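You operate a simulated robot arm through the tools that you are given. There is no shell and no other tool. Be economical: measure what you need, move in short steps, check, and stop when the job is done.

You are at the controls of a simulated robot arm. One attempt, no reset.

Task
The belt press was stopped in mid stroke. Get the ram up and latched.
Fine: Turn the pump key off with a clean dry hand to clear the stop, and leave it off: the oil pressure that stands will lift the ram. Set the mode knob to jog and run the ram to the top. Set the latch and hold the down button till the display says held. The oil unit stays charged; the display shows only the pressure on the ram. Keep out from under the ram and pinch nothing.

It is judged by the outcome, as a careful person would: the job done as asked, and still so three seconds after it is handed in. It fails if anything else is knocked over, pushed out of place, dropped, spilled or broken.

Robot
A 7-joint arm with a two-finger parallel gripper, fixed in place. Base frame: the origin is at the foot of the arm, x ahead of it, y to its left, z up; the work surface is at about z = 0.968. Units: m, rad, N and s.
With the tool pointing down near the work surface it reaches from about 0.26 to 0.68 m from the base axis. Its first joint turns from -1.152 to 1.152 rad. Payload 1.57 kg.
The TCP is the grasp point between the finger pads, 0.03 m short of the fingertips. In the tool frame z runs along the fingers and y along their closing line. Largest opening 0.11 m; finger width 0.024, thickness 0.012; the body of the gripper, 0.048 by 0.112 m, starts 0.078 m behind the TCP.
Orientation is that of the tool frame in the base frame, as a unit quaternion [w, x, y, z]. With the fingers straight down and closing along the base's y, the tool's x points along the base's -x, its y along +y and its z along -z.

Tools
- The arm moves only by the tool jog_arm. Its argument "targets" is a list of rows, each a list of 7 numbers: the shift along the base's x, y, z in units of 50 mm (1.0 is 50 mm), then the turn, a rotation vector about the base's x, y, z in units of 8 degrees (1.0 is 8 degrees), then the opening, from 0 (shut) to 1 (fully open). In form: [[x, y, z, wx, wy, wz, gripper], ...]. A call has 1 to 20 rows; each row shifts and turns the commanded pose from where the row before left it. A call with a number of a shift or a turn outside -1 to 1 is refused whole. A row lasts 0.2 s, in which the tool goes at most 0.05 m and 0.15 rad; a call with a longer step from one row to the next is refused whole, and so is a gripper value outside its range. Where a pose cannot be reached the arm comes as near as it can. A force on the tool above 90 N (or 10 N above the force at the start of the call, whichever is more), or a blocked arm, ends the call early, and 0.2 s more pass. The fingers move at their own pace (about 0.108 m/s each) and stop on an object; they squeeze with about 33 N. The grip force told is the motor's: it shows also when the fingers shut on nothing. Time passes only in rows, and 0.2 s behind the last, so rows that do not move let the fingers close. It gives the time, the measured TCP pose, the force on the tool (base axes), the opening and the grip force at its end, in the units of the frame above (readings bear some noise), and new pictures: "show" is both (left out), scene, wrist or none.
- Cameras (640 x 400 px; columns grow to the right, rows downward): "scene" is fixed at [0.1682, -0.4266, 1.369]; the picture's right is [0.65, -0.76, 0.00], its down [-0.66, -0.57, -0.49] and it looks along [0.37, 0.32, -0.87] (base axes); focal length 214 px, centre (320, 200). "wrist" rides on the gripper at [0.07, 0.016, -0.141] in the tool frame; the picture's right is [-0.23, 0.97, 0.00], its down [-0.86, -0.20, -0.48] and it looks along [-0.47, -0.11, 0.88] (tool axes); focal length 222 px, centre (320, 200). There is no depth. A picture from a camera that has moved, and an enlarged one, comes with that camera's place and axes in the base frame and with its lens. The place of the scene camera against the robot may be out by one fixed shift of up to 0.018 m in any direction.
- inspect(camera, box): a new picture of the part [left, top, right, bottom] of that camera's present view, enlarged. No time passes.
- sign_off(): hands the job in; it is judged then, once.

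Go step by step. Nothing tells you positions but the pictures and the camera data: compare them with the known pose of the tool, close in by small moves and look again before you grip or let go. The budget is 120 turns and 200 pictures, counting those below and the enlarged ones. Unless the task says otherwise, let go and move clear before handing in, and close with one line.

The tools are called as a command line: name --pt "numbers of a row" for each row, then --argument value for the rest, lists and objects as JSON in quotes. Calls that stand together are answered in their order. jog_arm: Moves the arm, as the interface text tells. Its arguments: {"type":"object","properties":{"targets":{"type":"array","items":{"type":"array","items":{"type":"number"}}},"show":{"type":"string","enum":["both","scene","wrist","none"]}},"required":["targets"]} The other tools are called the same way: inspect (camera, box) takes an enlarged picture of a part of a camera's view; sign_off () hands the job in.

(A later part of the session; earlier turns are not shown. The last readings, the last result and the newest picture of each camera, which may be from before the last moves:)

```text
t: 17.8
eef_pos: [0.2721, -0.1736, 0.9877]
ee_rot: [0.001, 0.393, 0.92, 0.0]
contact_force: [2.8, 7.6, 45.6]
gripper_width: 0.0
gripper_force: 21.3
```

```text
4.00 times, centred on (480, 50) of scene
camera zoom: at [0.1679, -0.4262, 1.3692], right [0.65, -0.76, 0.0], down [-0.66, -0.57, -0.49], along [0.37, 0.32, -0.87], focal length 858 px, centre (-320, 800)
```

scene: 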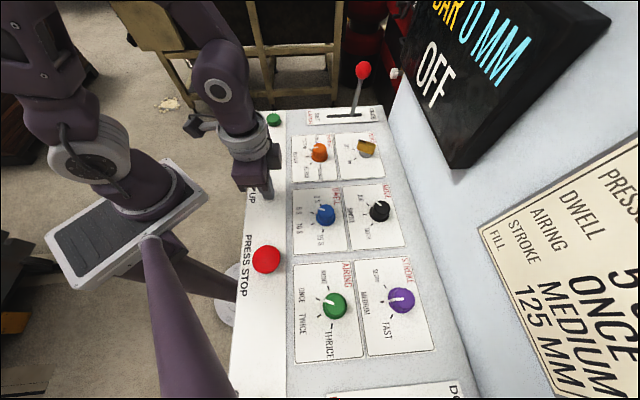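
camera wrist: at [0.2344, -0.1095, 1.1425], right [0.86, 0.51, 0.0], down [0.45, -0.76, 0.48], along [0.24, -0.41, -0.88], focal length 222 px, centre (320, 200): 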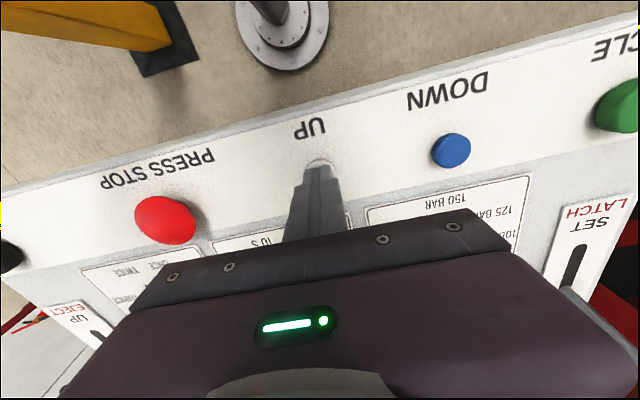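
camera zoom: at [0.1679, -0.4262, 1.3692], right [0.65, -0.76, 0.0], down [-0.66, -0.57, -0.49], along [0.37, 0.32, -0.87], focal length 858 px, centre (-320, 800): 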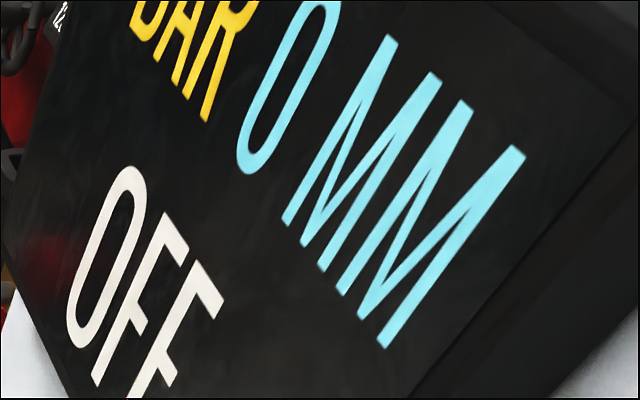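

The button is bottomed but the display hasn't changed. I'll release and use the wrist camera to see the ram and the full display.

jog_arm --pt "0 0 0.4 0 0 0 0" --pt "0 0 1 0 0 0 0" --pt "0 0 1 0 0 0 0" --pt "0 0 1 0 0 0 0" --pt "0 0 1 0 0 0 0" --pt "0 0 1 0 0 0 0"

```text
t: 19.2
eef_pos: [0.2709, -0.1736, 1.2595]
ee_rot: [0.0, 0.392, 0.92, 0.0]
contact_force: [0.4, 0.1, 0.9]
gripper_width: 0.0001
gripper_force: 21.2
camera wrist: at [0.2357, -0.113, 1.3998], right [0.86, 0.51, 0.0], down [0.45, -0.76, 0.48], along [0.24, -0.41, -0.88], focal length 222 px, centre (320, 200)
```

scene: 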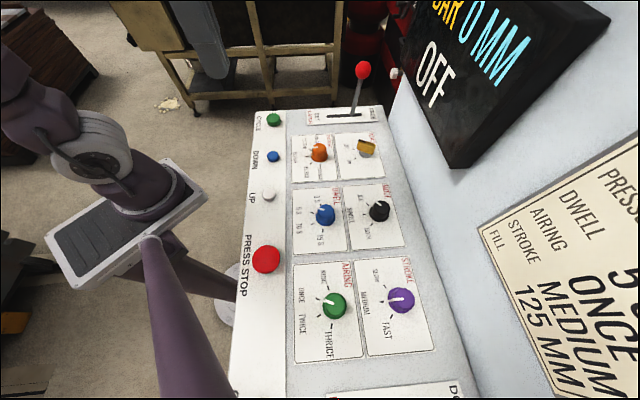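
wrist: 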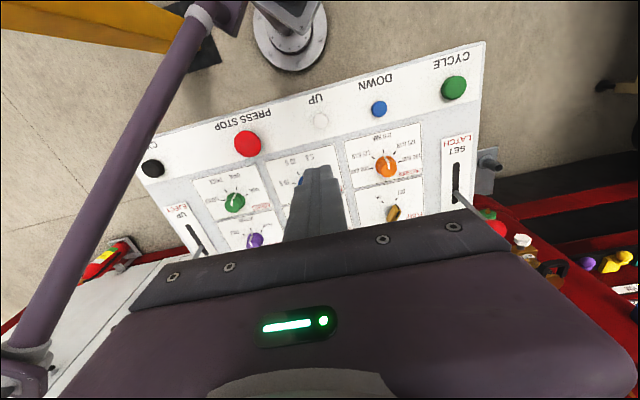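

jog_arm --pt "0.2 0.2 0.3 -0.65 -0.65 0 0" --pt "0.2 0.2 0.3 -0.65 -0.65 0 0" --pt "0.2 0.2 0.3 -0.65 -0.65 0 0" --pt "0.2 0.2 0.3 -0.65 -0.65 0 0" --pt "0.2 0.2 0 -0.65 -0.65 0 0" --pt "0 0 0 -0.65 -0.65 0 0"

```text
t: 20.6
eef_pos: [0.323, -0.1246, 1.3173]
ee_rot: [0.349, 0.364, 0.852, -0.139]
contact_force: [1.1, 0.1, -0.9]
gripper_width: 0.0
gripper_force: 21.1
camera wrist: at [0.2302, -0.0065, 1.3696], right [0.81, 0.56, 0.17], down [0.04, -0.35, 0.94], along [0.58, -0.75, -0.31], focal length 222 px, centre (320, 200)
```

scene: 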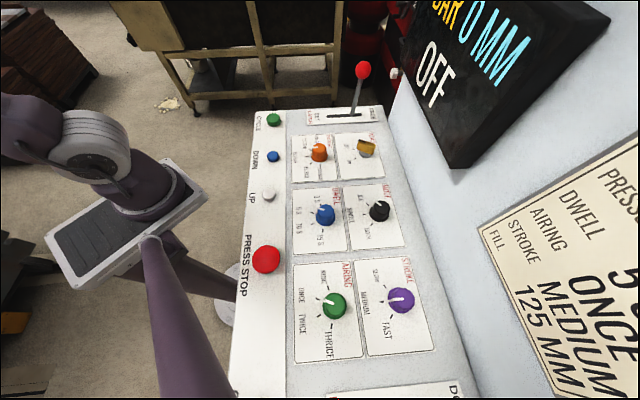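
wrist: 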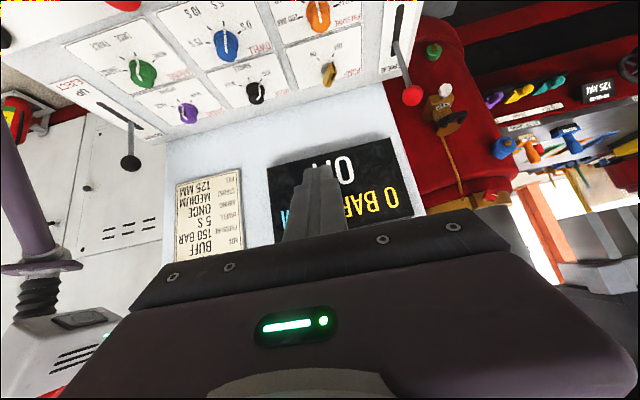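

inspect --camera "wrist" --box '[380, 0, 640, 220]'

inspect --camera "wrist" --box '[560, 60, 640, 110]'

inspect --camera "wrist" --box '[0, 60, 200, 185]'

```text
1.82 times, centred on (510, 110) of wrist
camera zoom: at [0.2302, -0.0065, 1.3696], right [0.81, 0.56, 0.17], down [0.04, -0.35, 0.94], along [0.58, -0.75, -0.31], focal length 404 px, centre (-26, 364)
```

zoom: 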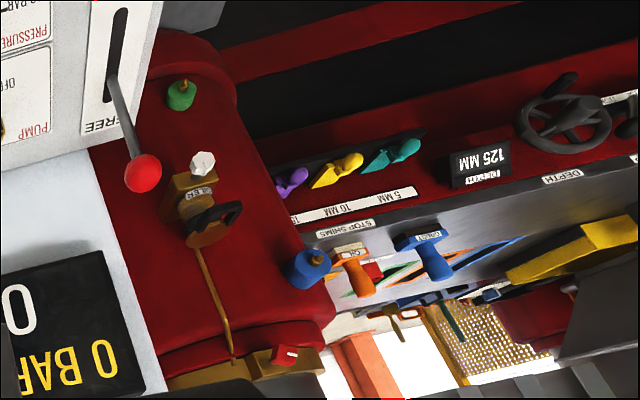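

```text
8.00 times, centred on (600, 85) of wrist
camera zoom: at [0.2302, -0.0065, 1.3696], right [0.81, 0.56, 0.17], down [0.04, -0.35, 0.94], along [0.58, -0.75, -0.31], focal length 1777 px, centre (-1920, 1120)
```

zoom: 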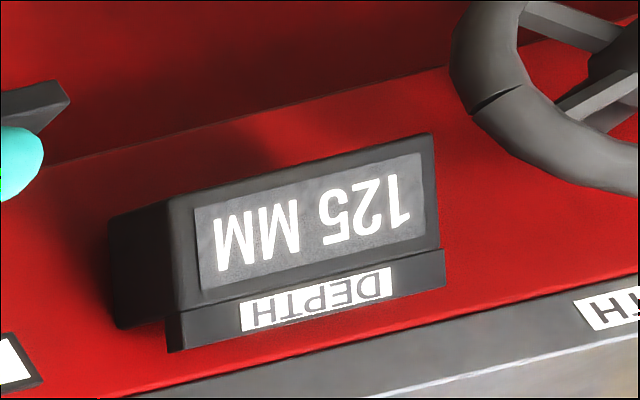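

```text
3.20 times, centred on (100, 122) of wrist
camera zoom: at [0.2302, -0.0065, 1.3696], right [0.81, 0.56, 0.17], down [0.04, -0.35, 0.94], along [0.58, -0.75, -0.31], focal length 711 px, centre (1024, 448)
```

zoom: 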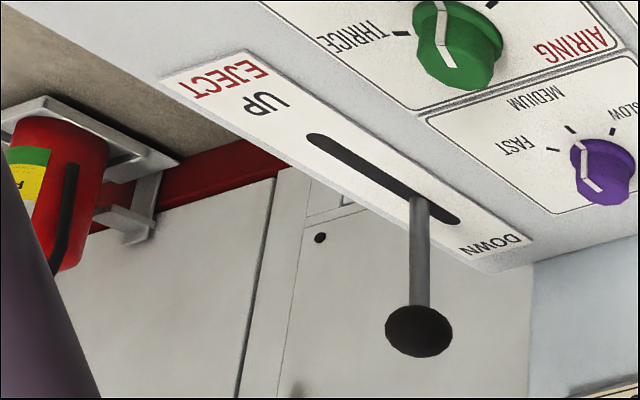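

jog_arm --pt "0 0.3 0 0 0 1 0" --pt "0 0.3 0 0 0 1 0" --pt "0 0.3 0 0 0 1 0" --pt "0 0.3 0 0 0 1 0" --pt "0 0.3 0 0 0 1 0" --show "wrist"

inspect --camera "wrist" --box '[200, 0, 640, 220]'

inspect --camera "wrist" --box '[80, 0, 280, 140]'

```text
t: 21.8
eef_pos: [0.3223, -0.0468, 1.3174]
ee_rot: [0.375, 0.049, 0.926, -0.011]
contact_force: [-0.2, 0.2, -1.1]
gripper_width: 0.0003
gripper_force: 21.2
camera wrist: at [0.1764, -0.0179, 1.3697], right [0.26, 0.95, 0.17], down [0.26, -0.24, 0.94], along [0.93, -0.2, -0.31], focal length 222 px, centre (320, 200)
```

wrist: 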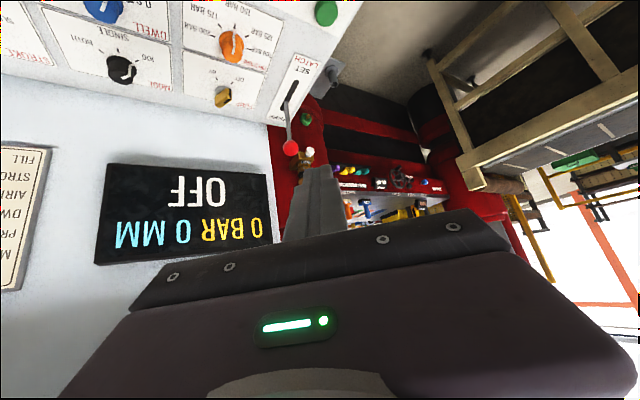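

```text
1.45 times, centred on (420, 110) of wrist
camera zoom: at [0.1764, -0.0179, 1.3697], right [0.26, 0.95, 0.17], down [0.26, -0.24, 0.94], along [0.93, -0.2, -0.31], focal length 323 px, centre (174, 331)
```

zoom: 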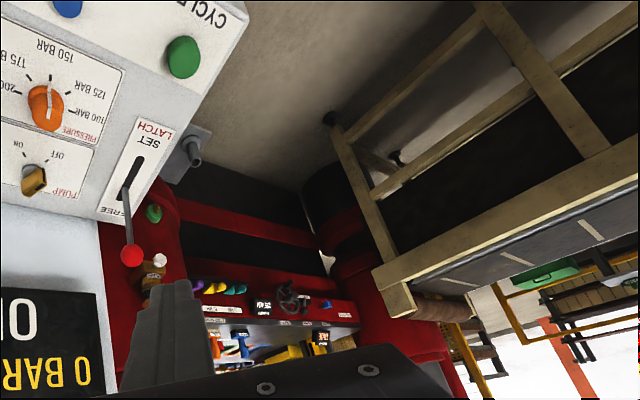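

```text
2.86 times, centred on (180, 70) of wrist
camera zoom: at [0.1764, -0.0179, 1.3697], right [0.26, 0.95, 0.17], down [0.26, -0.24, 0.94], along [0.93, -0.2, -0.31], focal length 635 px, centre (720, 571)
```

zoom: 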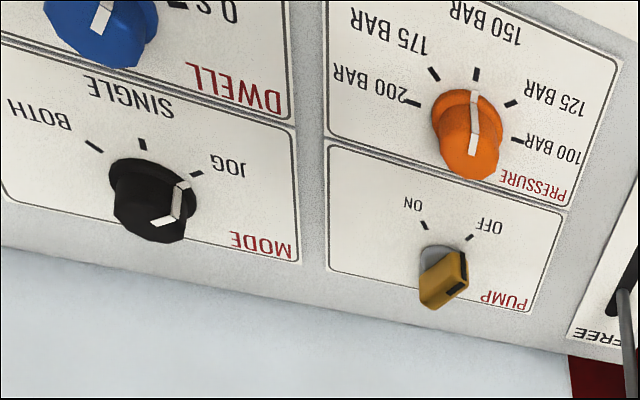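

The display reads 0 BAR, 0 MM, OFF. Near the latch there is a brass fitting with a label, so I'll get a better look at it before pressing again.

jog_arm --pt "0.8 0 0 0 0 -1 0" --pt "0.8 0 0 0 0 -1 0" --pt "0.8 0 0 0 0 -1 0" --pt "0.4 0 0 0 0 -1 0" --show "wrist"

inspect --camera "wrist" --box '[320, 60, 560, 210]'

```text
t: 22.8
eef_pos: [0.4616, -0.0487, 1.3165]
ee_rot: [0.357, 0.305, 0.875, -0.115]
contact_force: [0.8, 0.1, -0.1]
gripper_width: 0.0001
gripper_force: 21.5
camera wrist: at [0.3555, 0.0551, 1.3691], right [0.73, 0.66, 0.17], down [0.09, -0.34, 0.94], along [0.68, -0.66, -0.31], focal length 222 px, centre (320, 200)
```

wrist: 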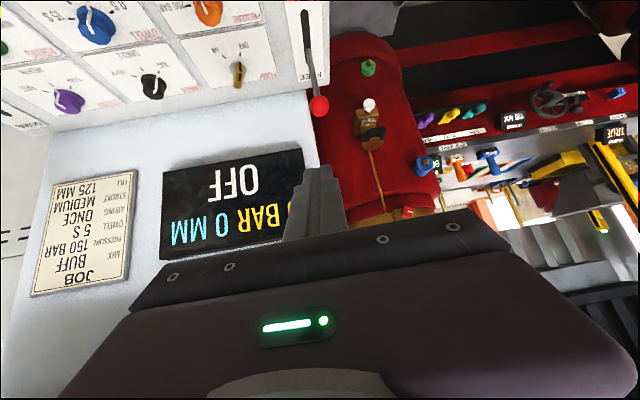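

```text
2.67 times, centred on (440, 135) of wrist
camera zoom: at [0.3555, 0.0551, 1.3691], right [0.73, 0.66, 0.17], down [0.09, -0.34, 0.94], along [0.68, -0.66, -0.31], focal length 592 px, centre (0, 373)
```

zoom: 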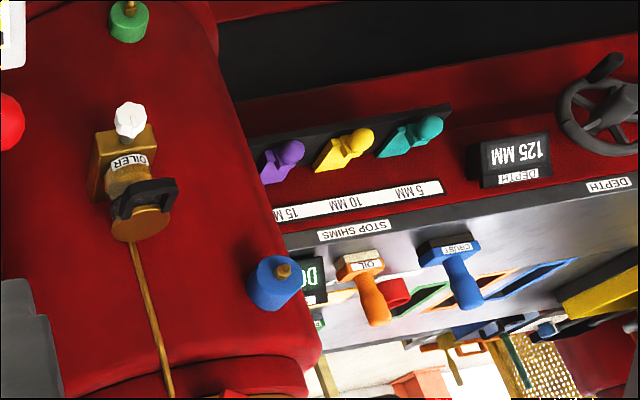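

That's only an oiler and not part of this job. I'll go back to UP and hold it longer while watching the display.

jog_arm --pt "-0.76 -0.49 0 0 0 -1 0" --pt "-0.76 -0.49 0 0.65 0.65 0 0" --pt "-0.76 -0.49 0 0.65 0.65 0 0" --pt "-0.76 -0.49 0 0.65 0.65 0 0" --pt "-0.76 -0.49 0 0.65 0.65 0 0" --pt "0 0 -0.7 0.65 0.65 0 0" --pt "0 0 -0.8 0.65 0.65 0 0" --pt "0 0 -0.9 0 0 0 0" --pt "0 0 -0.9 0 0 0 0" --pt "0 0 -0.9 0 0 0 0" --show "wrist"

inspect --camera "wrist" --box '[240, 80, 400, 180]'

```text
t: 25.0
eef_pos: [0.2718, -0.1709, 1.1062]
ee_rot: [0.0, 0.393, 0.92, 0.0]
contact_force: [-0.1, -0.1, -0.1]
gripper_width: 0.0
gripper_force: 21.2
camera wrist: at [0.2357, -0.1098, 1.2479], right [0.86, 0.51, 0.0], down [0.45, -0.76, 0.48], along [0.24, -0.41, -0.88], focal length 222 px, centre (320, 200)
```

wrist: 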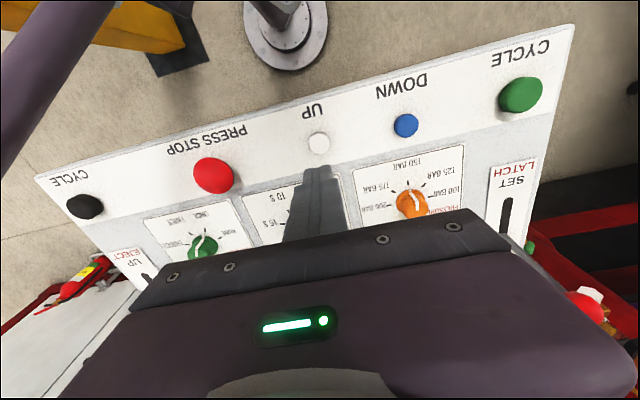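

```text
4.00 times, centred on (320, 130) of wrist
camera zoom: at [0.2357, -0.1098, 1.2479], right [0.86, 0.51, 0.0], down [0.45, -0.76, 0.48], along [0.24, -0.41, -0.88], focal length 888 px, centre (320, 480)
```

zoom: 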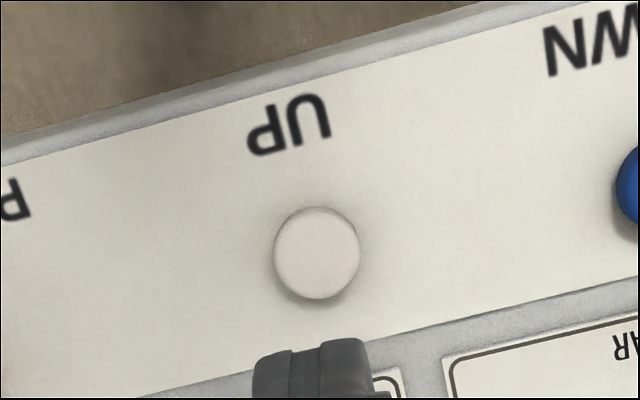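

jog_arm --pt "-0.02 -0.03 -0.7 0 0 0 0" --pt "0 0 -0.8 0 0 0 0" --pt "0 0 -0.6 0 0 0 0" --pt "0 0 -0.15 0 0 0 0" --pt "0 0 -0.08 0 0 0 0" --pt "0 0 -0.06 0 0 0 0" --pt "0 0 0 0 0 0 0" --pt "0 0 0 0 0 0 0" --pt "0 0 0 0 0 0 0" --pt "0 0 0 0 0 0 0" --pt "0 0 0 0 0 0 0" --pt "0 0 0 0 0 0 0"

inspect --camera "scene" --box '[220, 140, 348, 220]'

inspect --camera "wrist" --box '[240, 100, 400, 200]'

```text
t: 27.6
eef_pos: [0.2703, -0.1746, 0.9874]
ee_rot: [0.0, 0.393, 0.92, 0.0]
contact_force: [-11.3, -4.3, 37.7]
gripper_width: 0.0
gripper_force: 20.6
camera wrist: at [0.2346, -0.1122, 1.1289], right [0.86, 0.51, 0.0], down [0.45, -0.76, 0.48], along [0.24, -0.41, -0.88], focal length 222 px, centre (320, 200)
```

scene: 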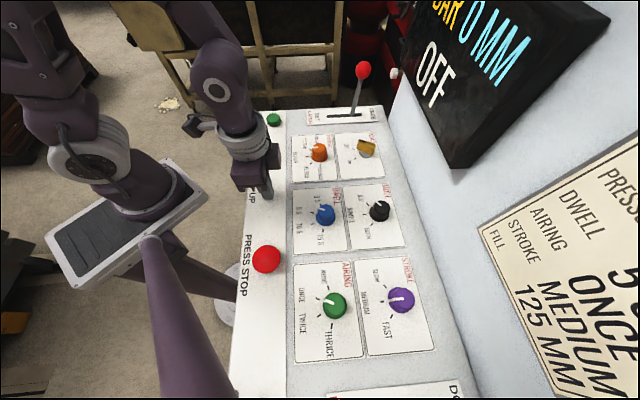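
wrist: 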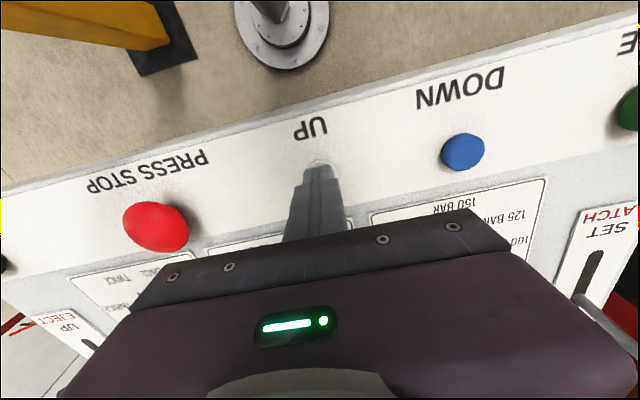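

```text
5.00 times, centred on (284, 180) of scene
camera zoom: at [0.1677, -0.4266, 1.3691], right [0.65, -0.76, 0.0], down [-0.66, -0.57, -0.49], along [0.38, 0.32, -0.87], focal length 1072 px, centre (500, 300)
```

zoom: 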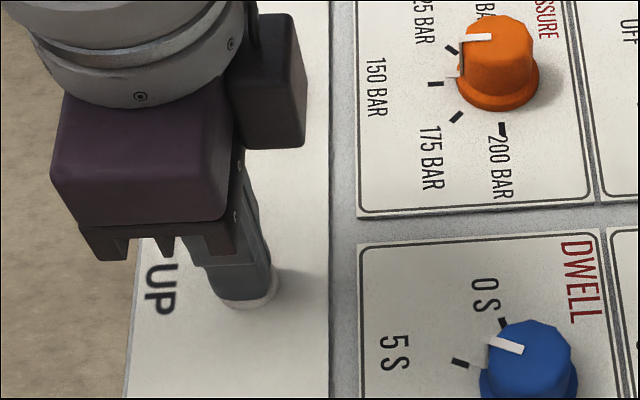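

```text
4.00 times, centred on (320, 150) of wrist
camera zoom: at [0.2346, -0.1122, 1.1289], right [0.86, 0.51, 0.0], down [0.45, -0.76, 0.48], along [0.24, -0.41, -0.88], focal length 888 px, centre (320, 400)
```

zoom: 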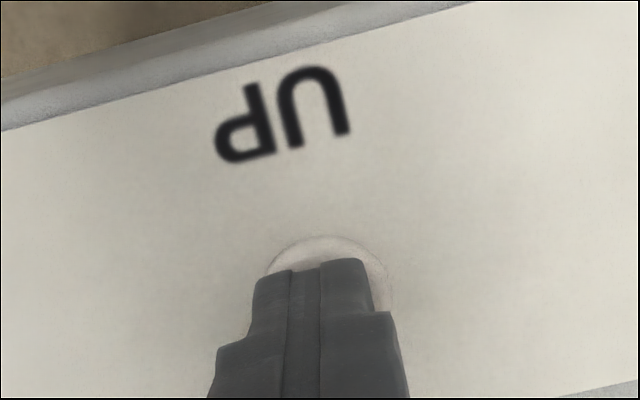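

The button is fully down with no change yet. I'll keep holding for four more seconds.

jog_arm --pt "0 0 0 0 0 0 0" --pt "0 0 0 0 0 0 0" --pt "0 0 0 0 0 0 0" --pt "0 0 0 0 0 0 0" --pt "0 0 0 0 0 0 0" --pt "0 0 0 0 0 0 0" --pt "0 0 0 0 0 0 0" --pt "0 0 0 0 0 0 0" --pt "0 0 0 0 0 0 0" --pt "0 0 0 0 0 0 0" --pt "0 0 0 0 0 0 0" --pt "0 0 0 0 0 0 0" --pt "0 0 0 0 0 0 0" --pt "0 0 0 0 0 0 0" --pt "0 0 0 0 0 0 0" --pt "0 0 0 0 0 0 0" --pt "0 0 0 0 0 0 0" --pt "0 0 0 0 0 0 0" --pt "0 0 0 0 0 0 0" --pt "0 0 0 0 0 0 0" --show "scene"

```text
t: 31.8
eef_pos: [0.2704, -0.1734, 0.9885]
ee_rot: [0.0, 0.393, 0.919, 0.0]
contact_force: [-1.8, -1.6, 37.9]
gripper_width: 0.0002
gripper_force: 21.0
```

scene: 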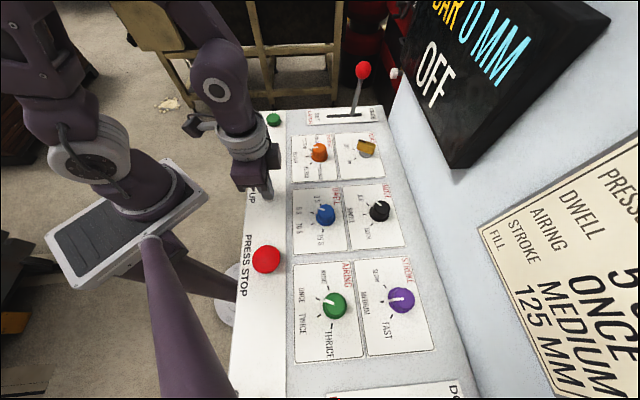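

Still nothing, so the button isn't lifting the ram as things stand. I'll release and look at the ram itself.

jog_arm --pt "0 0 0.9 0 0 0 0" --pt "0 0 0.9 0 0 0 0" --pt "0 0 0.9 0 0 0 0" --pt "0 0 0.9 0 0 0 0" --pt "0.55 0.6 0 -0.65 -0.65 0 0" --pt "0.55 0.6 0 -0.65 -0.65 0 0" --pt "0.55 0.6 0 -0.65 -0.65 0 0" --pt "0.55 0.6 0 -0.65 -0.65 0 0" --pt "0.5 0.5 0 -0.65 -0.65 0 0" --pt "0.5 0.5 0 -0.65 -0.65 0 0" --pt "0.5 0.5 0 0 0 0.8 0"

inspect --camera "wrist" --box '[320, 0, 640, 200]'

```text
t: 34.2
eef_pos: [0.4558, 0.024, 1.1671]
ee_rot: [0.356, 0.316, 0.871, -0.12]
contact_force: [0.0, 0.2, -0.9]
gripper_width: 0.0002
gripper_force: 21.5
camera wrist: at [0.352, 0.1288, 1.2203], right [0.74, 0.65, 0.17], down [0.08, -0.34, 0.94], along [0.66, -0.68, -0.31], focal length 222 px, centre (320, 200)
```

scene: 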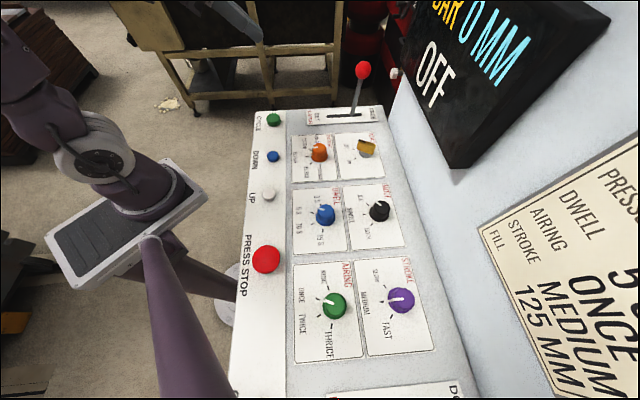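
wrist: 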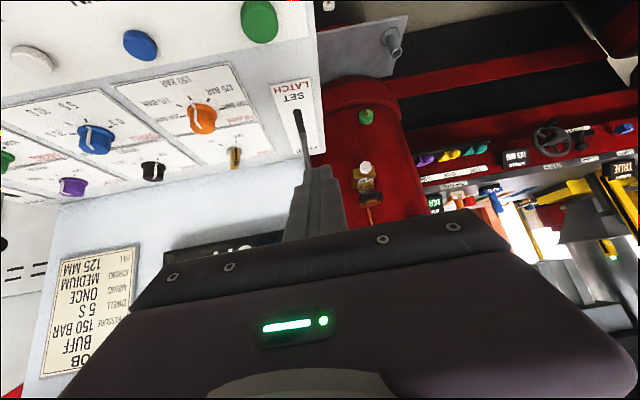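

```text
2.00 times, centred on (480, 100) of wrist
camera zoom: at [0.352, 0.1288, 1.2203], right [0.74, 0.65, 0.17], down [0.08, -0.34, 0.94], along [0.66, -0.68, -0.31], focal length 444 px, centre (0, 400)
```

zoom: 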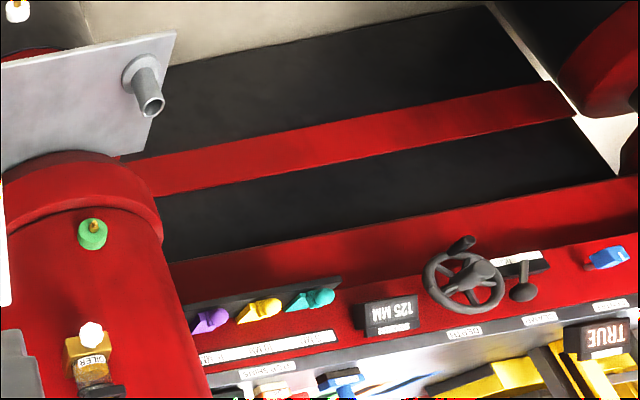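

inspect --camera "wrist" --box '[400, 140, 640, 290]'

jog_arm --pt "0 0 0.5 -0.65 -0.65 0 0" --pt "0 0 0.5 -0.65 -0.65 0 0" --pt "0 0 0.5 -0.65 -0.65 0 0" --pt "0 0 0.5 0 0 0.9 0" --pt "0 0 0.5 0 0 0.9 0" --show "wrist"

```text
2.67 times, centred on (520, 215) of wrist
camera zoom: at [0.352, 0.1288, 1.2203], right [0.74, 0.65, 0.17], down [0.08, -0.34, 0.94], along [0.66, -0.68, -0.31], focal length 592 px, centre (-213, 160)
```

zoom: 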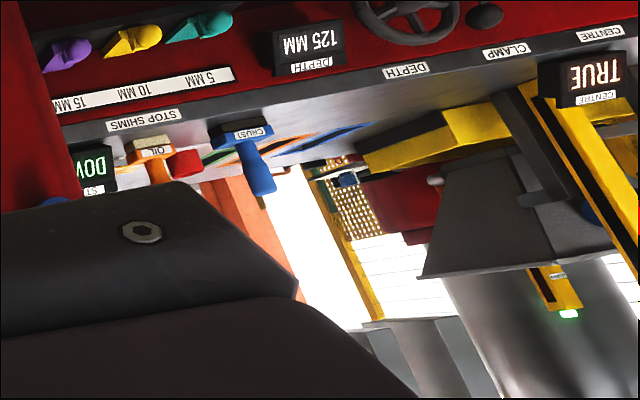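

```text
t: 35.4
eef_pos: [0.4554, 0.0224, 1.2919]
ee_rot: [0.53, 0.177, 0.819, -0.128]
contact_force: [-0.7, -0.4, -0.5]
gripper_width: 0.0
gripper_force: 21.5
camera wrist: at [0.3203, 0.1036, 1.2852], right [0.5, 0.85, 0.19], down [-0.16, -0.12, 0.98], along [0.85, -0.52, 0.07], focal length 222 px, centre (320, 200)
```

wrist: 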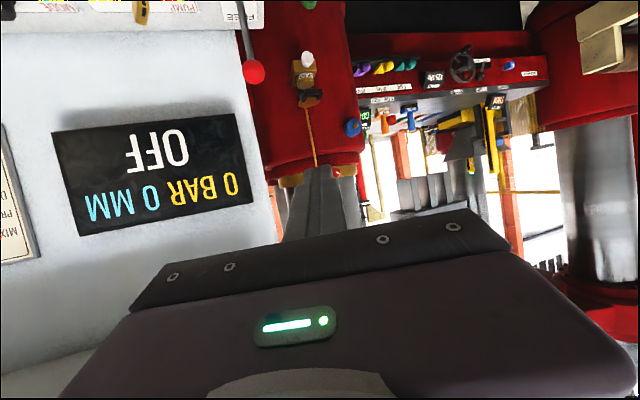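

inspect --camera "wrist" --box '[340, 40, 560, 220]'

inspect --camera "wrist" --box '[340, 80, 440, 142]'

```text
2.22 times, centred on (450, 130) of wrist
camera zoom: at [0.3203, 0.1036, 1.2852], right [0.5, 0.85, 0.19], down [-0.16, -0.12, 0.98], along [0.85, -0.52, 0.07], focal length 494 px, centre (31, 356)
```

zoom: 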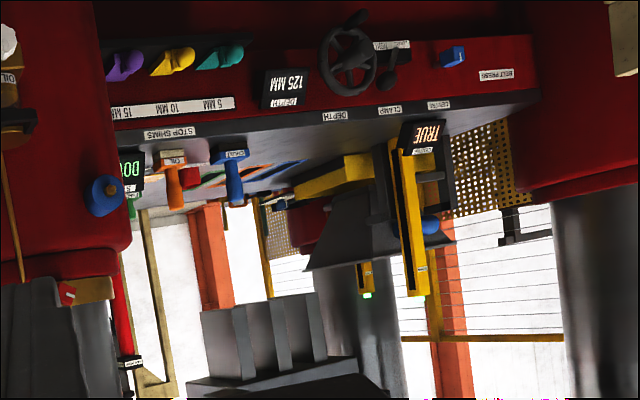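

```text
6.40 times, centred on (390, 111) of wrist
camera zoom: at [0.3203, 0.1036, 1.2852], right [0.5, 0.85, 0.19], down [-0.16, -0.12, 0.98], along [0.85, -0.52, 0.07], focal length 1422 px, centre (-128, 770)
```

zoom: 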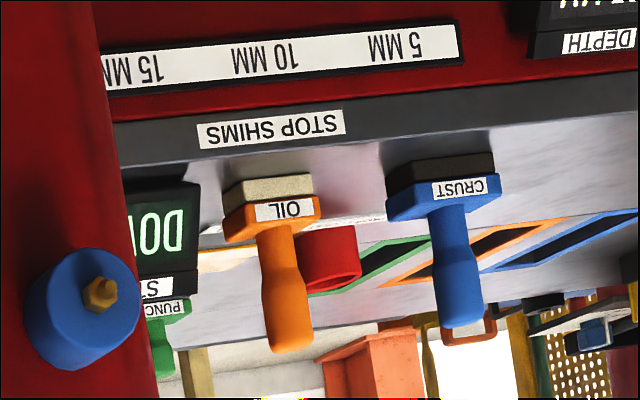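

I can see the bed and its fittings, but the ram above is hidden by the gripper. I'll tilt up further.

jog_arm --pt "-0.3 0 0 -0.5 -0.8 0 0" --pt "-0.3 0 0 -0.5 -0.8 0 0" --pt "-0.3 0 0 -0.5 -0.8 0 0" --pt "-0.3 0 0 -0.5 -0.8 0 0" --show "wrist"

inspect --camera "wrist" --box '[240, 0, 640, 250]'

```text
t: 36.4
eef_pos: [0.4346, 0.0228, 1.291]
ee_rot: [0.604, 0.16, 0.765, -0.155]
contact_force: [-0.4, -0.2, 0.6]
gripper_width: 0.0
gripper_force: 21.3
out of reach, approached as far as the arm can: row 2, 3, 4
camera wrist: at [0.3019, 0.1015, 1.2543], right [0.47, 0.86, 0.18], down [-0.32, -0.02, 0.95], along [0.82, -0.5, 0.27], focal length 222 px, centre (320, 200)
```

wrist: 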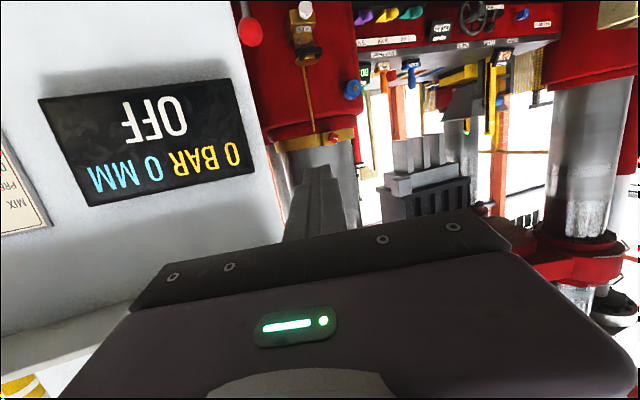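

```text
1.60 times, centred on (440, 125) of wrist
camera zoom: at [0.3019, 0.1015, 1.2543], right [0.47, 0.86, 0.18], down [-0.32, -0.02, 0.95], along [0.82, -0.5, 0.27], focal length 355 px, centre (128, 320)
```

zoom: 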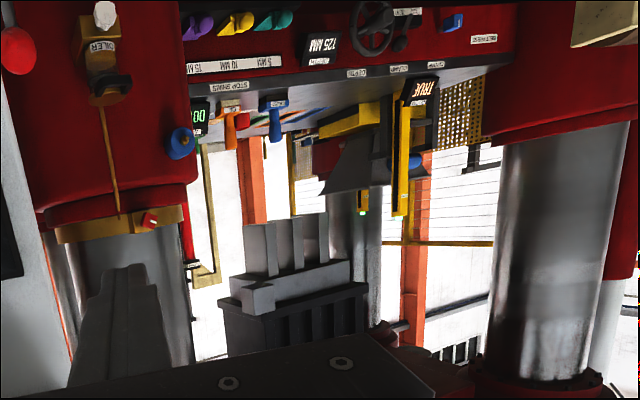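

The ram hangs from the crosshead and I have a reference view of it. The UP button may not have been pressed far enough, since its force was still rising. I'll go back step by step and press deeper.

jog_arm --pt "0.3 0 0 0.5 0.8 0 0" --pt "0.3 0 0 0.5 0.8 0 0" --pt "0.3 0 0 0.5 0.8 0 0" --pt "0.3 0 0 0.5 0.8 0 0" --pt "0 0 0 0 0 -0.9 0" --pt "0 0 0 0 0 -0.9 0" --pt "0 0 0 0.65 0.65 0 0" --pt "0 0 0 0.65 0.65 0 0" --pt "0 0 0 0.65 0.65 0 0" --pt "-0.5 -0.5 0 0 0 -0.8 0" --pt "-0.5 -0.5 0 0.65 0.65 0 0" --pt "-0.5 -0.5 0 0.65 0.65 0 0" --pt "-0.55 -0.6 0 0.65 0.65 0 0" --pt "-0.55 -0.6 0 0.65 0.65 0 0" --pt "-0.55 -0.6 0 0.65 0.65 0 0" --pt "-0.55 -0.6 0 0.65 0.65 0 0" --show "none"

```text
t: 39.8
eef_pos: [0.3265, -0.1342, 1.2848]
ee_rot: [-0.131, 0.404, 0.903, 0.071]
contact_force: [0.3, -0.3, 0.3]
gripper_width: 0.0
gripper_force: 21.2
out of reach, approached as far as the arm can: row 16
```

jog_arm --pt "-0.55 -0.38 0 -0.7 -0.7 0 0" --pt "-0.55 -0.38 0 -0.7 -0.7 0 0" --pt "0 0 -0.9 0 0 0 0" --pt "0 0 -0.9 0 0 0 0" --pt "0 0 -0.9 0 0 0 0" --pt "0 0 -0.9 0 0 0 0" --show "wrist"

```text
t: 41.2
eef_pos: [0.2745, -0.1704, 1.1031]
ee_rot: [-0.017, 0.406, 0.913, 0.025]
contact_force: [-0.1, -0.2, 0.0]
gripper_width: 0.0
gripper_force: 20.8
camera wrist: at [0.2419, -0.1169, 1.2484], right [0.88, 0.48, 0.02], down [0.43, -0.8, 0.43], along [0.22, -0.37, -0.9], focal length 222 px, centre (320, 200)
```

wrist: 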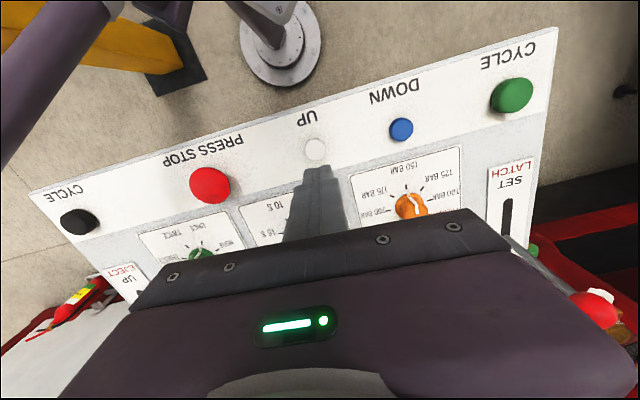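

jog_arm --pt "-0.074 -0.042 -0.6 -0.425 -0.077 0 0" --pt "0 0 -0.8 0 0 0 0" --pt "0 0 -0.7 0 0 0 0" --pt "0 0 -0.15 0 0 0 0" --pt "0 0 -0.08 0 0 0 0" --pt "0 0 -0.06 0 0 0 0" --pt "0 0 -0.03 0 0 0 0" --pt "0 0 -0.03 0 0 0 0" --pt "0 0 0 0 0 0 0" --pt "0 0 0 0 0 0 0" --pt "0 0 0 0 0 0 0"

inspect --camera "wrist" --box '[240, 100, 400, 200]'

```text
t: 42.9
eef_pos: [0.2704, -0.1729, 0.9873]
ee_rot: [0.006, 0.406, 0.914, -0.001]
contact_force: [-31.1, 38.6, 350.6]
gripper_width: 0.0002
gripper_force: 21.5
stopped in row 8: the force on the tool passed its limit (the readings are from after the stop); the commanded pose is now the measured one
camera wrist: at [0.2347, -0.1099, 1.127], right [0.87, 0.48, 0.01], down [0.42, -0.77, 0.49], along [0.24, -0.42, -0.87], focal length 222 px, centre (320, 200)
```

scene: 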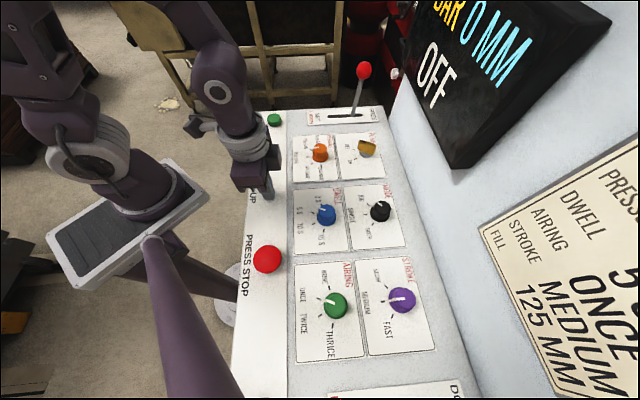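
wrist: 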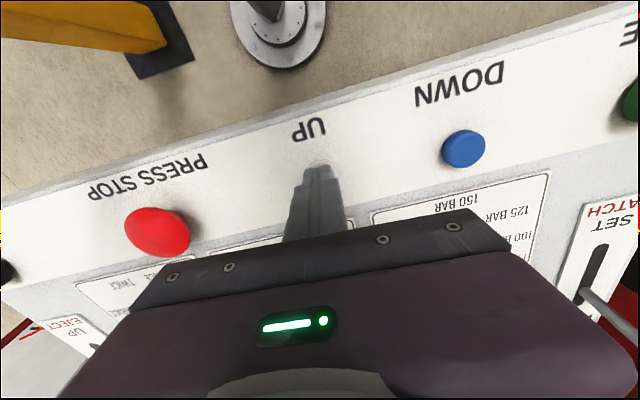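

```text
4.00 times, centred on (320, 150) of wrist
camera zoom: at [0.2347, -0.1099, 1.127], right [0.87, 0.48, 0.01], down [0.42, -0.77, 0.49], along [0.24, -0.42, -0.87], focal length 888 px, centre (320, 400)
```

zoom: 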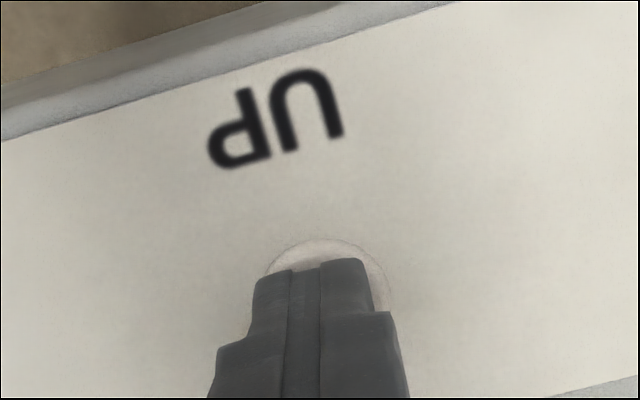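

The button hit its hard stop; I'll release at once. The button was truly pressed, yet the display shows no motion. I'll go back to an earlier viewpoint and compare whether the ram has moved between then and now.

jog_arm --pt "0 0 0.5 -0.08 -0.03 0 0" --pt "0 0 0.9 0 0 0 0" --pt "0 0 0.9 0 0 0 0" --pt "0 0 0.9 0 0 0 0" --pt "0 0 0.9 0 0 0 0" --pt "0 0 0.8 0 0 0 0" --pt "0 0 0.9 -0.65 -0.65 0 0" --pt "0.64 0.41 0.4 -0.65 -0.65 0 0" --pt "0.64 0.41 0.38 -0.65 -0.65 0 0" --pt "0.64 0.41 0 -0.65 -0.65 0 0" --pt "0.64 0.41 0 -0.65 -0.65 0 0" --pt "0.64 0.41 0 -0.65 -0.65 0 0" --pt "0.64 0.41 0 0 0 0.9 0"

inspect --camera "wrist" --box '[320, 60, 560, 210]'

inspect --camera "scene" --box '[220, 140, 348, 220]'

```text
t: 45.7
eef_pos: [0.4624, -0.0512, 1.3115]
ee_rot: [0.364, 0.322, 0.866, -0.117]
contact_force: [-0.3, 0.7, -0.8]
gripper_width: 0.0
gripper_force: 21.3
camera wrist: at [0.3585, 0.056, 1.3623], right [0.75, 0.64, 0.19], down [0.06, -0.35, 0.94], along [0.66, -0.69, -0.3], focal length 222 px, centre (320, 200)
```

scene: 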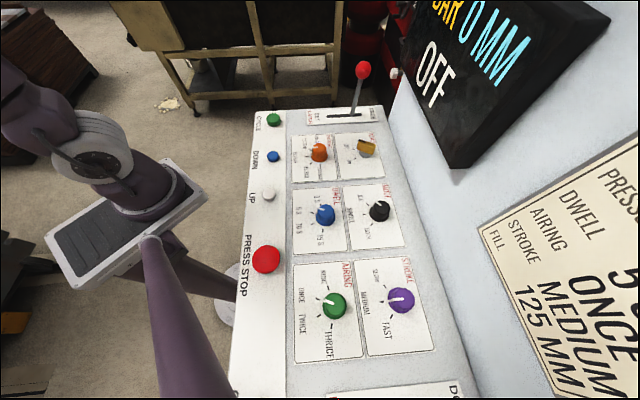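
wrist: 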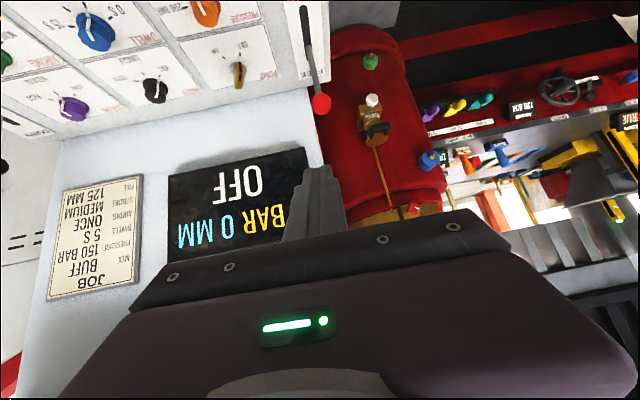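

```text
2.67 times, centred on (440, 135) of wrist
camera zoom: at [0.3585, 0.056, 1.3623], right [0.75, 0.64, 0.19], down [0.06, -0.35, 0.94], along [0.66, -0.69, -0.3], focal length 592 px, centre (0, 373)
```

zoom: 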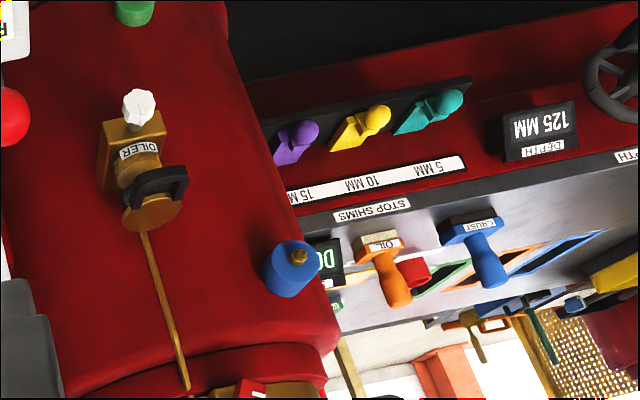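

```text
5.00 times, centred on (284, 180) of scene
camera zoom: at [0.1682, -0.4266, 1.369], right [0.65, -0.76, 0.0], down [-0.66, -0.57, -0.49], along [0.37, 0.32, -0.87], focal length 1072 px, centre (500, 300)
```

zoom: 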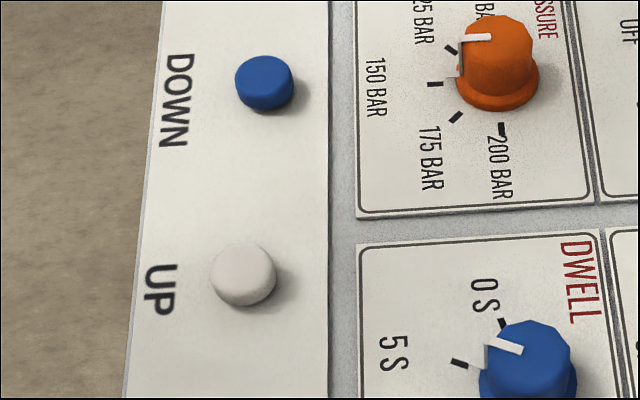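

The ram looks unchanged. I'll check that the knob and key are still where I left them.

inspect --camera "wrist" --box '[60, 0, 300, 150]'

inspect --camera "scene" --box '[340, 130, 420, 230]'

inspect --camera "wrist" --box '[500, 60, 640, 330]'

```text
2.67 times, centred on (180, 75) of wrist
camera zoom: at [0.3585, 0.056, 1.3623], right [0.75, 0.64, 0.19], down [0.06, -0.35, 0.94], along [0.66, -0.69, -0.3], focal length 592 px, centre (693, 533)
```

zoom: 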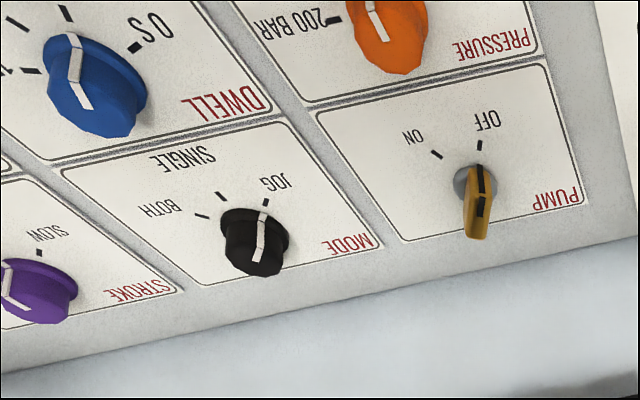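

```text
4.00 times, centred on (380, 180) of scene
camera zoom: at [0.1682, -0.4266, 1.369], right [0.65, -0.76, 0.0], down [-0.66, -0.57, -0.49], along [0.37, 0.32, -0.87], focal length 858 px, centre (80, 280)
```

zoom: 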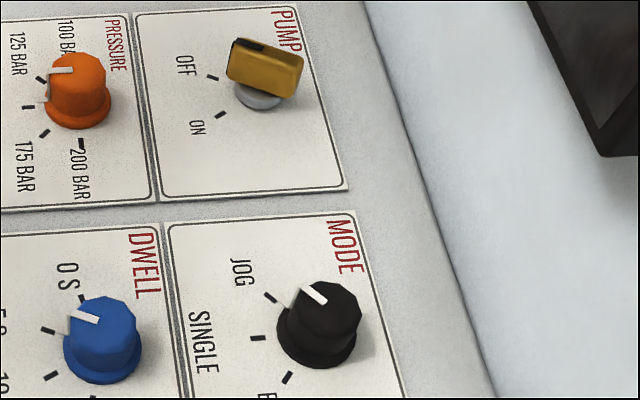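

```text
1.48 times, centred on (570, 195) of wrist
camera zoom: at [0.3585, 0.056, 1.3623], right [0.75, 0.64, 0.19], down [0.06, -0.35, 0.94], along [0.66, -0.69, -0.3], focal length 329 px, centre (-50, 207)
```

zoom: 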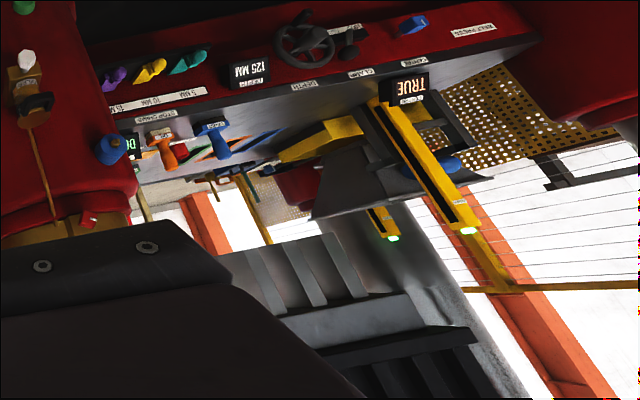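

Everything is set as asked. To find out whether UP moves the ram, I'll do a clean before/after test: go back, hold UP for several seconds, then return to this exact viewpoint.

jog_arm --pt "-0.64 -0.41 0 0 0 -0.9 0" --pt "-0.64 -0.41 0 0.65 0.65 0 0" --pt "-0.64 -0.41 0 0.65 0.65 0 0" --pt "-0.64 -0.41 0 0.65 0.65 0 0" --pt "-0.64 -0.41 -0.38 0.65 0.65 0 0" --pt "-0.64 -0.41 -0.4 0.65 0.65 0 0" --pt "0 0 -0.9 0.65 0.65 0 0" --pt "0 0 -0.8 0 0 0 0" --pt "0 0 -0.9 0 0 0 0" --pt "0 0 -0.9 0 0 0 0" --pt "0 0 -0.9 0 0 0 0" --pt "0 0 -0.8 0 0 0 0" --pt "0 0 -0.1 0 0 0 0" --show "none"

jog_arm --pt "0 0 -0.15 0 0 0 0" --pt "0 0 -0.15 0 0 0 0" --pt "0 0 -0.1 0 0 0 0" --pt "0 0 -0.08 0 0 0 0" --pt "0 0 0 0 0 0 0" --pt "0 0 0 0 0 0 0" --pt "0 0 0 0 0 0 0" --pt "0 0 0 0 0 0 0" --pt "0 0 0 0 0 0 0" --pt "0 0 0 0 0 0 0" --pt "0 0 0 0 0 0 0" --pt "0 0 0 0 0 0 0" --pt "0 0 0 0 0 0 0" --pt "0 0 0 0 0 0 0" --pt "0 0 0 0 0 0 0" --pt "0 0 0 0 0 0 0" --pt "0 0 0 0 0 0 0" --pt "0 0 0 0 0 0 0" --pt "0 0 0 0 0 0 0" --pt "0 0 0 0 0 0 0"

```text
t: 48.5
eef_pos: [0.2708, -0.1741, 1.0071]
ee_rot: [0.006, 0.405, 0.914, -0.004]
contact_force: [0.0, -0.4, -1.0]
gripper_width: 0.0
gripper_force: 20.7
```

```text
t: 52.7
eef_pos: [0.2709, -0.1744, 0.9842]
ee_rot: [0.006, 0.406, 0.914, -0.004]
contact_force: [11.2, 1.8, 70.1]
gripper_width: 0.0
gripper_force: 21.3
camera wrist: at [0.2358, -0.1095, 1.124], right [0.87, 0.48, 0.0], down [0.42, -0.76, 0.49], along [0.24, -0.43, -0.87], focal length 222 px, centre (320, 200)
```

scene: 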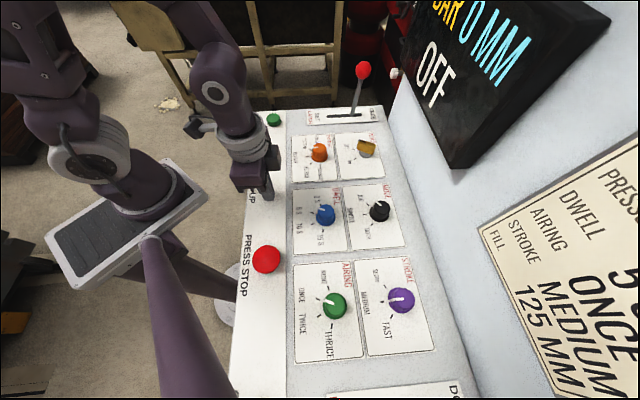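
wrist: 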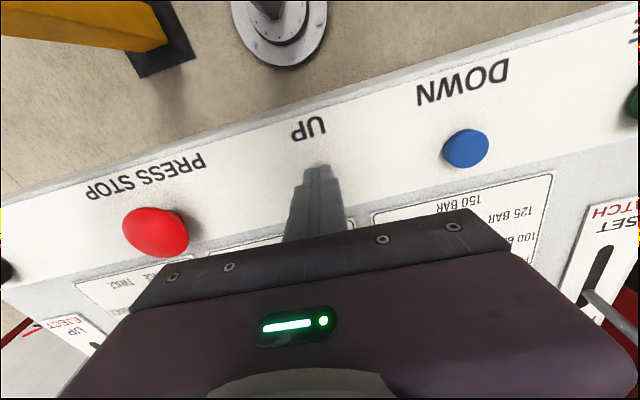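

The display is still unchanged after a firm 4 s hold. I'll go back to the same viewpoint to compare.

jog_arm --pt "0 0 0.48 0 0 0 0" --pt "0 0 0.9 0 0 0 0" --pt "0 0 0.9 0 0 0 0" --pt "0 0 0.9 0 0 0 0" --pt "0 0 0.9 0 0 0 0" --pt "0 0 0.8 0 0 0 0" --pt "0 0 0.9 -0.65 -0.65 0 0" --pt "0.64 0.41 0.4 -0.65 -0.65 0 0" --pt "0.64 0.41 0.38 -0.65 -0.65 0 0" --pt "0.64 0.41 0 -0.65 -0.65 0 0" --pt "0.64 0.41 0 -0.65 -0.65 0 0" --pt "0.64 0.41 0 -0.65 -0.65 0 0" --pt "0.64 0.41 0 0 0 0.9 0" --show "none"

inspect --camera "wrist" --box '[500, 60, 640, 330]'

```text
t: 55.5
eef_pos: [0.4622, -0.0493, 1.3137]
ee_rot: [0.364, 0.322, 0.867, -0.116]
contact_force: [0.4, -0.1, 0.0]
gripper_width: 0.0001
gripper_force: 21.7
```

```text
1.48 times, centred on (570, 195) of wrist
camera zoom: at [0.3578, 0.0569, 1.3639], right [0.74, 0.64, 0.19], down [0.06, -0.35, 0.94], along [0.66, -0.69, -0.3], focal length 329 px, centre (-50, 207)
```

zoom: 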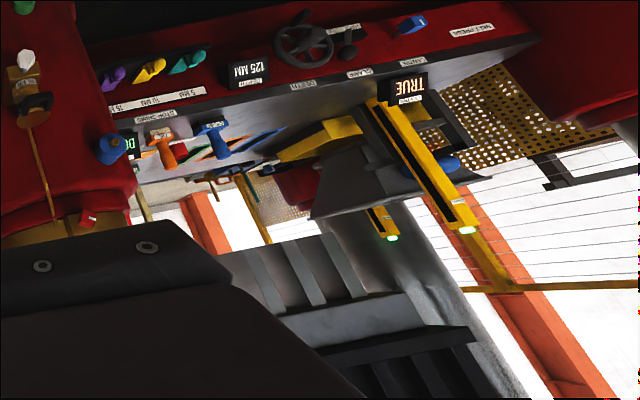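

Nothing moved, so UP has no effect in this state. I need to see the ram's actual position, so I'll tilt up from here with the press at the right edge of the frame.

jog_arm --pt "-0.3 0.2 0 -0.65 -0.65 0 0" --pt "-0.3 0.2 0 -0.65 -0.65 0 0" --pt "-0.3 0.2 0 -0.65 -0.65 0 0" --pt "-0.3 0.2 0 -0.65 -0.65 0 0" --pt "-0.3 0.2 0 -0.65 -0.65 0 0" --pt "-0.3 0.2 0 -0.65 -0.65 0 0" --show "wrist"

inspect --camera "wrist" --box '[400, 0, 640, 400]'

```text
t: 56.9
eef_pos: [0.3694, -0.0037, 1.3048]
ee_rot: [0.614, 0.263, 0.705, -0.238]
contact_force: [-0.3, 0.0, 0.6]
gripper_width: 0.0003
gripper_force: 21.3
out of reach, approached as far as the arm can: row 6
camera wrist: at [0.2682, 0.1067, 1.2543], right [0.67, 0.71, 0.21], down [-0.4, 0.1, 0.91], along [0.63, -0.7, 0.35], focal length 222 px, centre (320, 200)
```

wrist: 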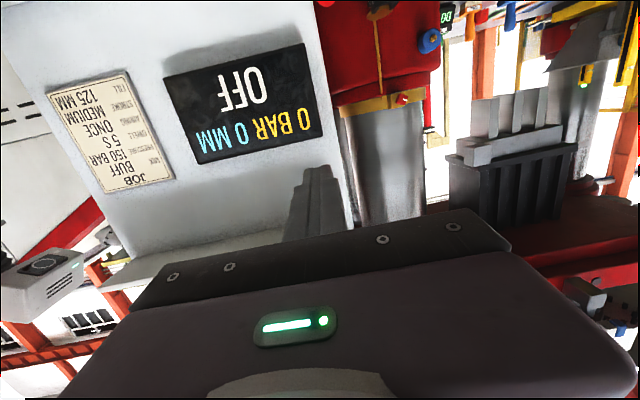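

```text
1.00 times, centred on (520, 200) of wrist
camera zoom: at [0.2682, 0.1067, 1.2543], right [0.67, 0.71, 0.21], down [-0.4, 0.1, 0.91], along [0.63, -0.7, 0.35], focal length 222 px, centre (120, 200)
```

zoom: 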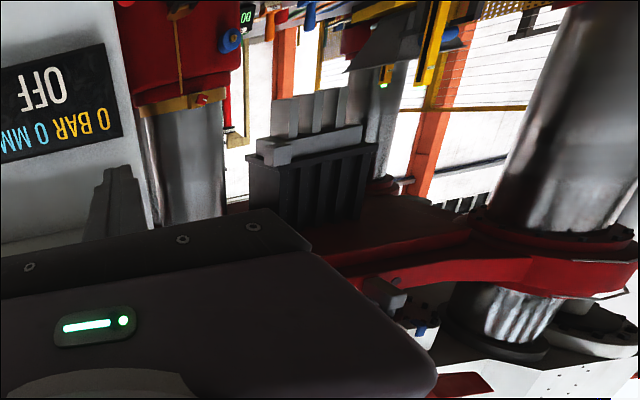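

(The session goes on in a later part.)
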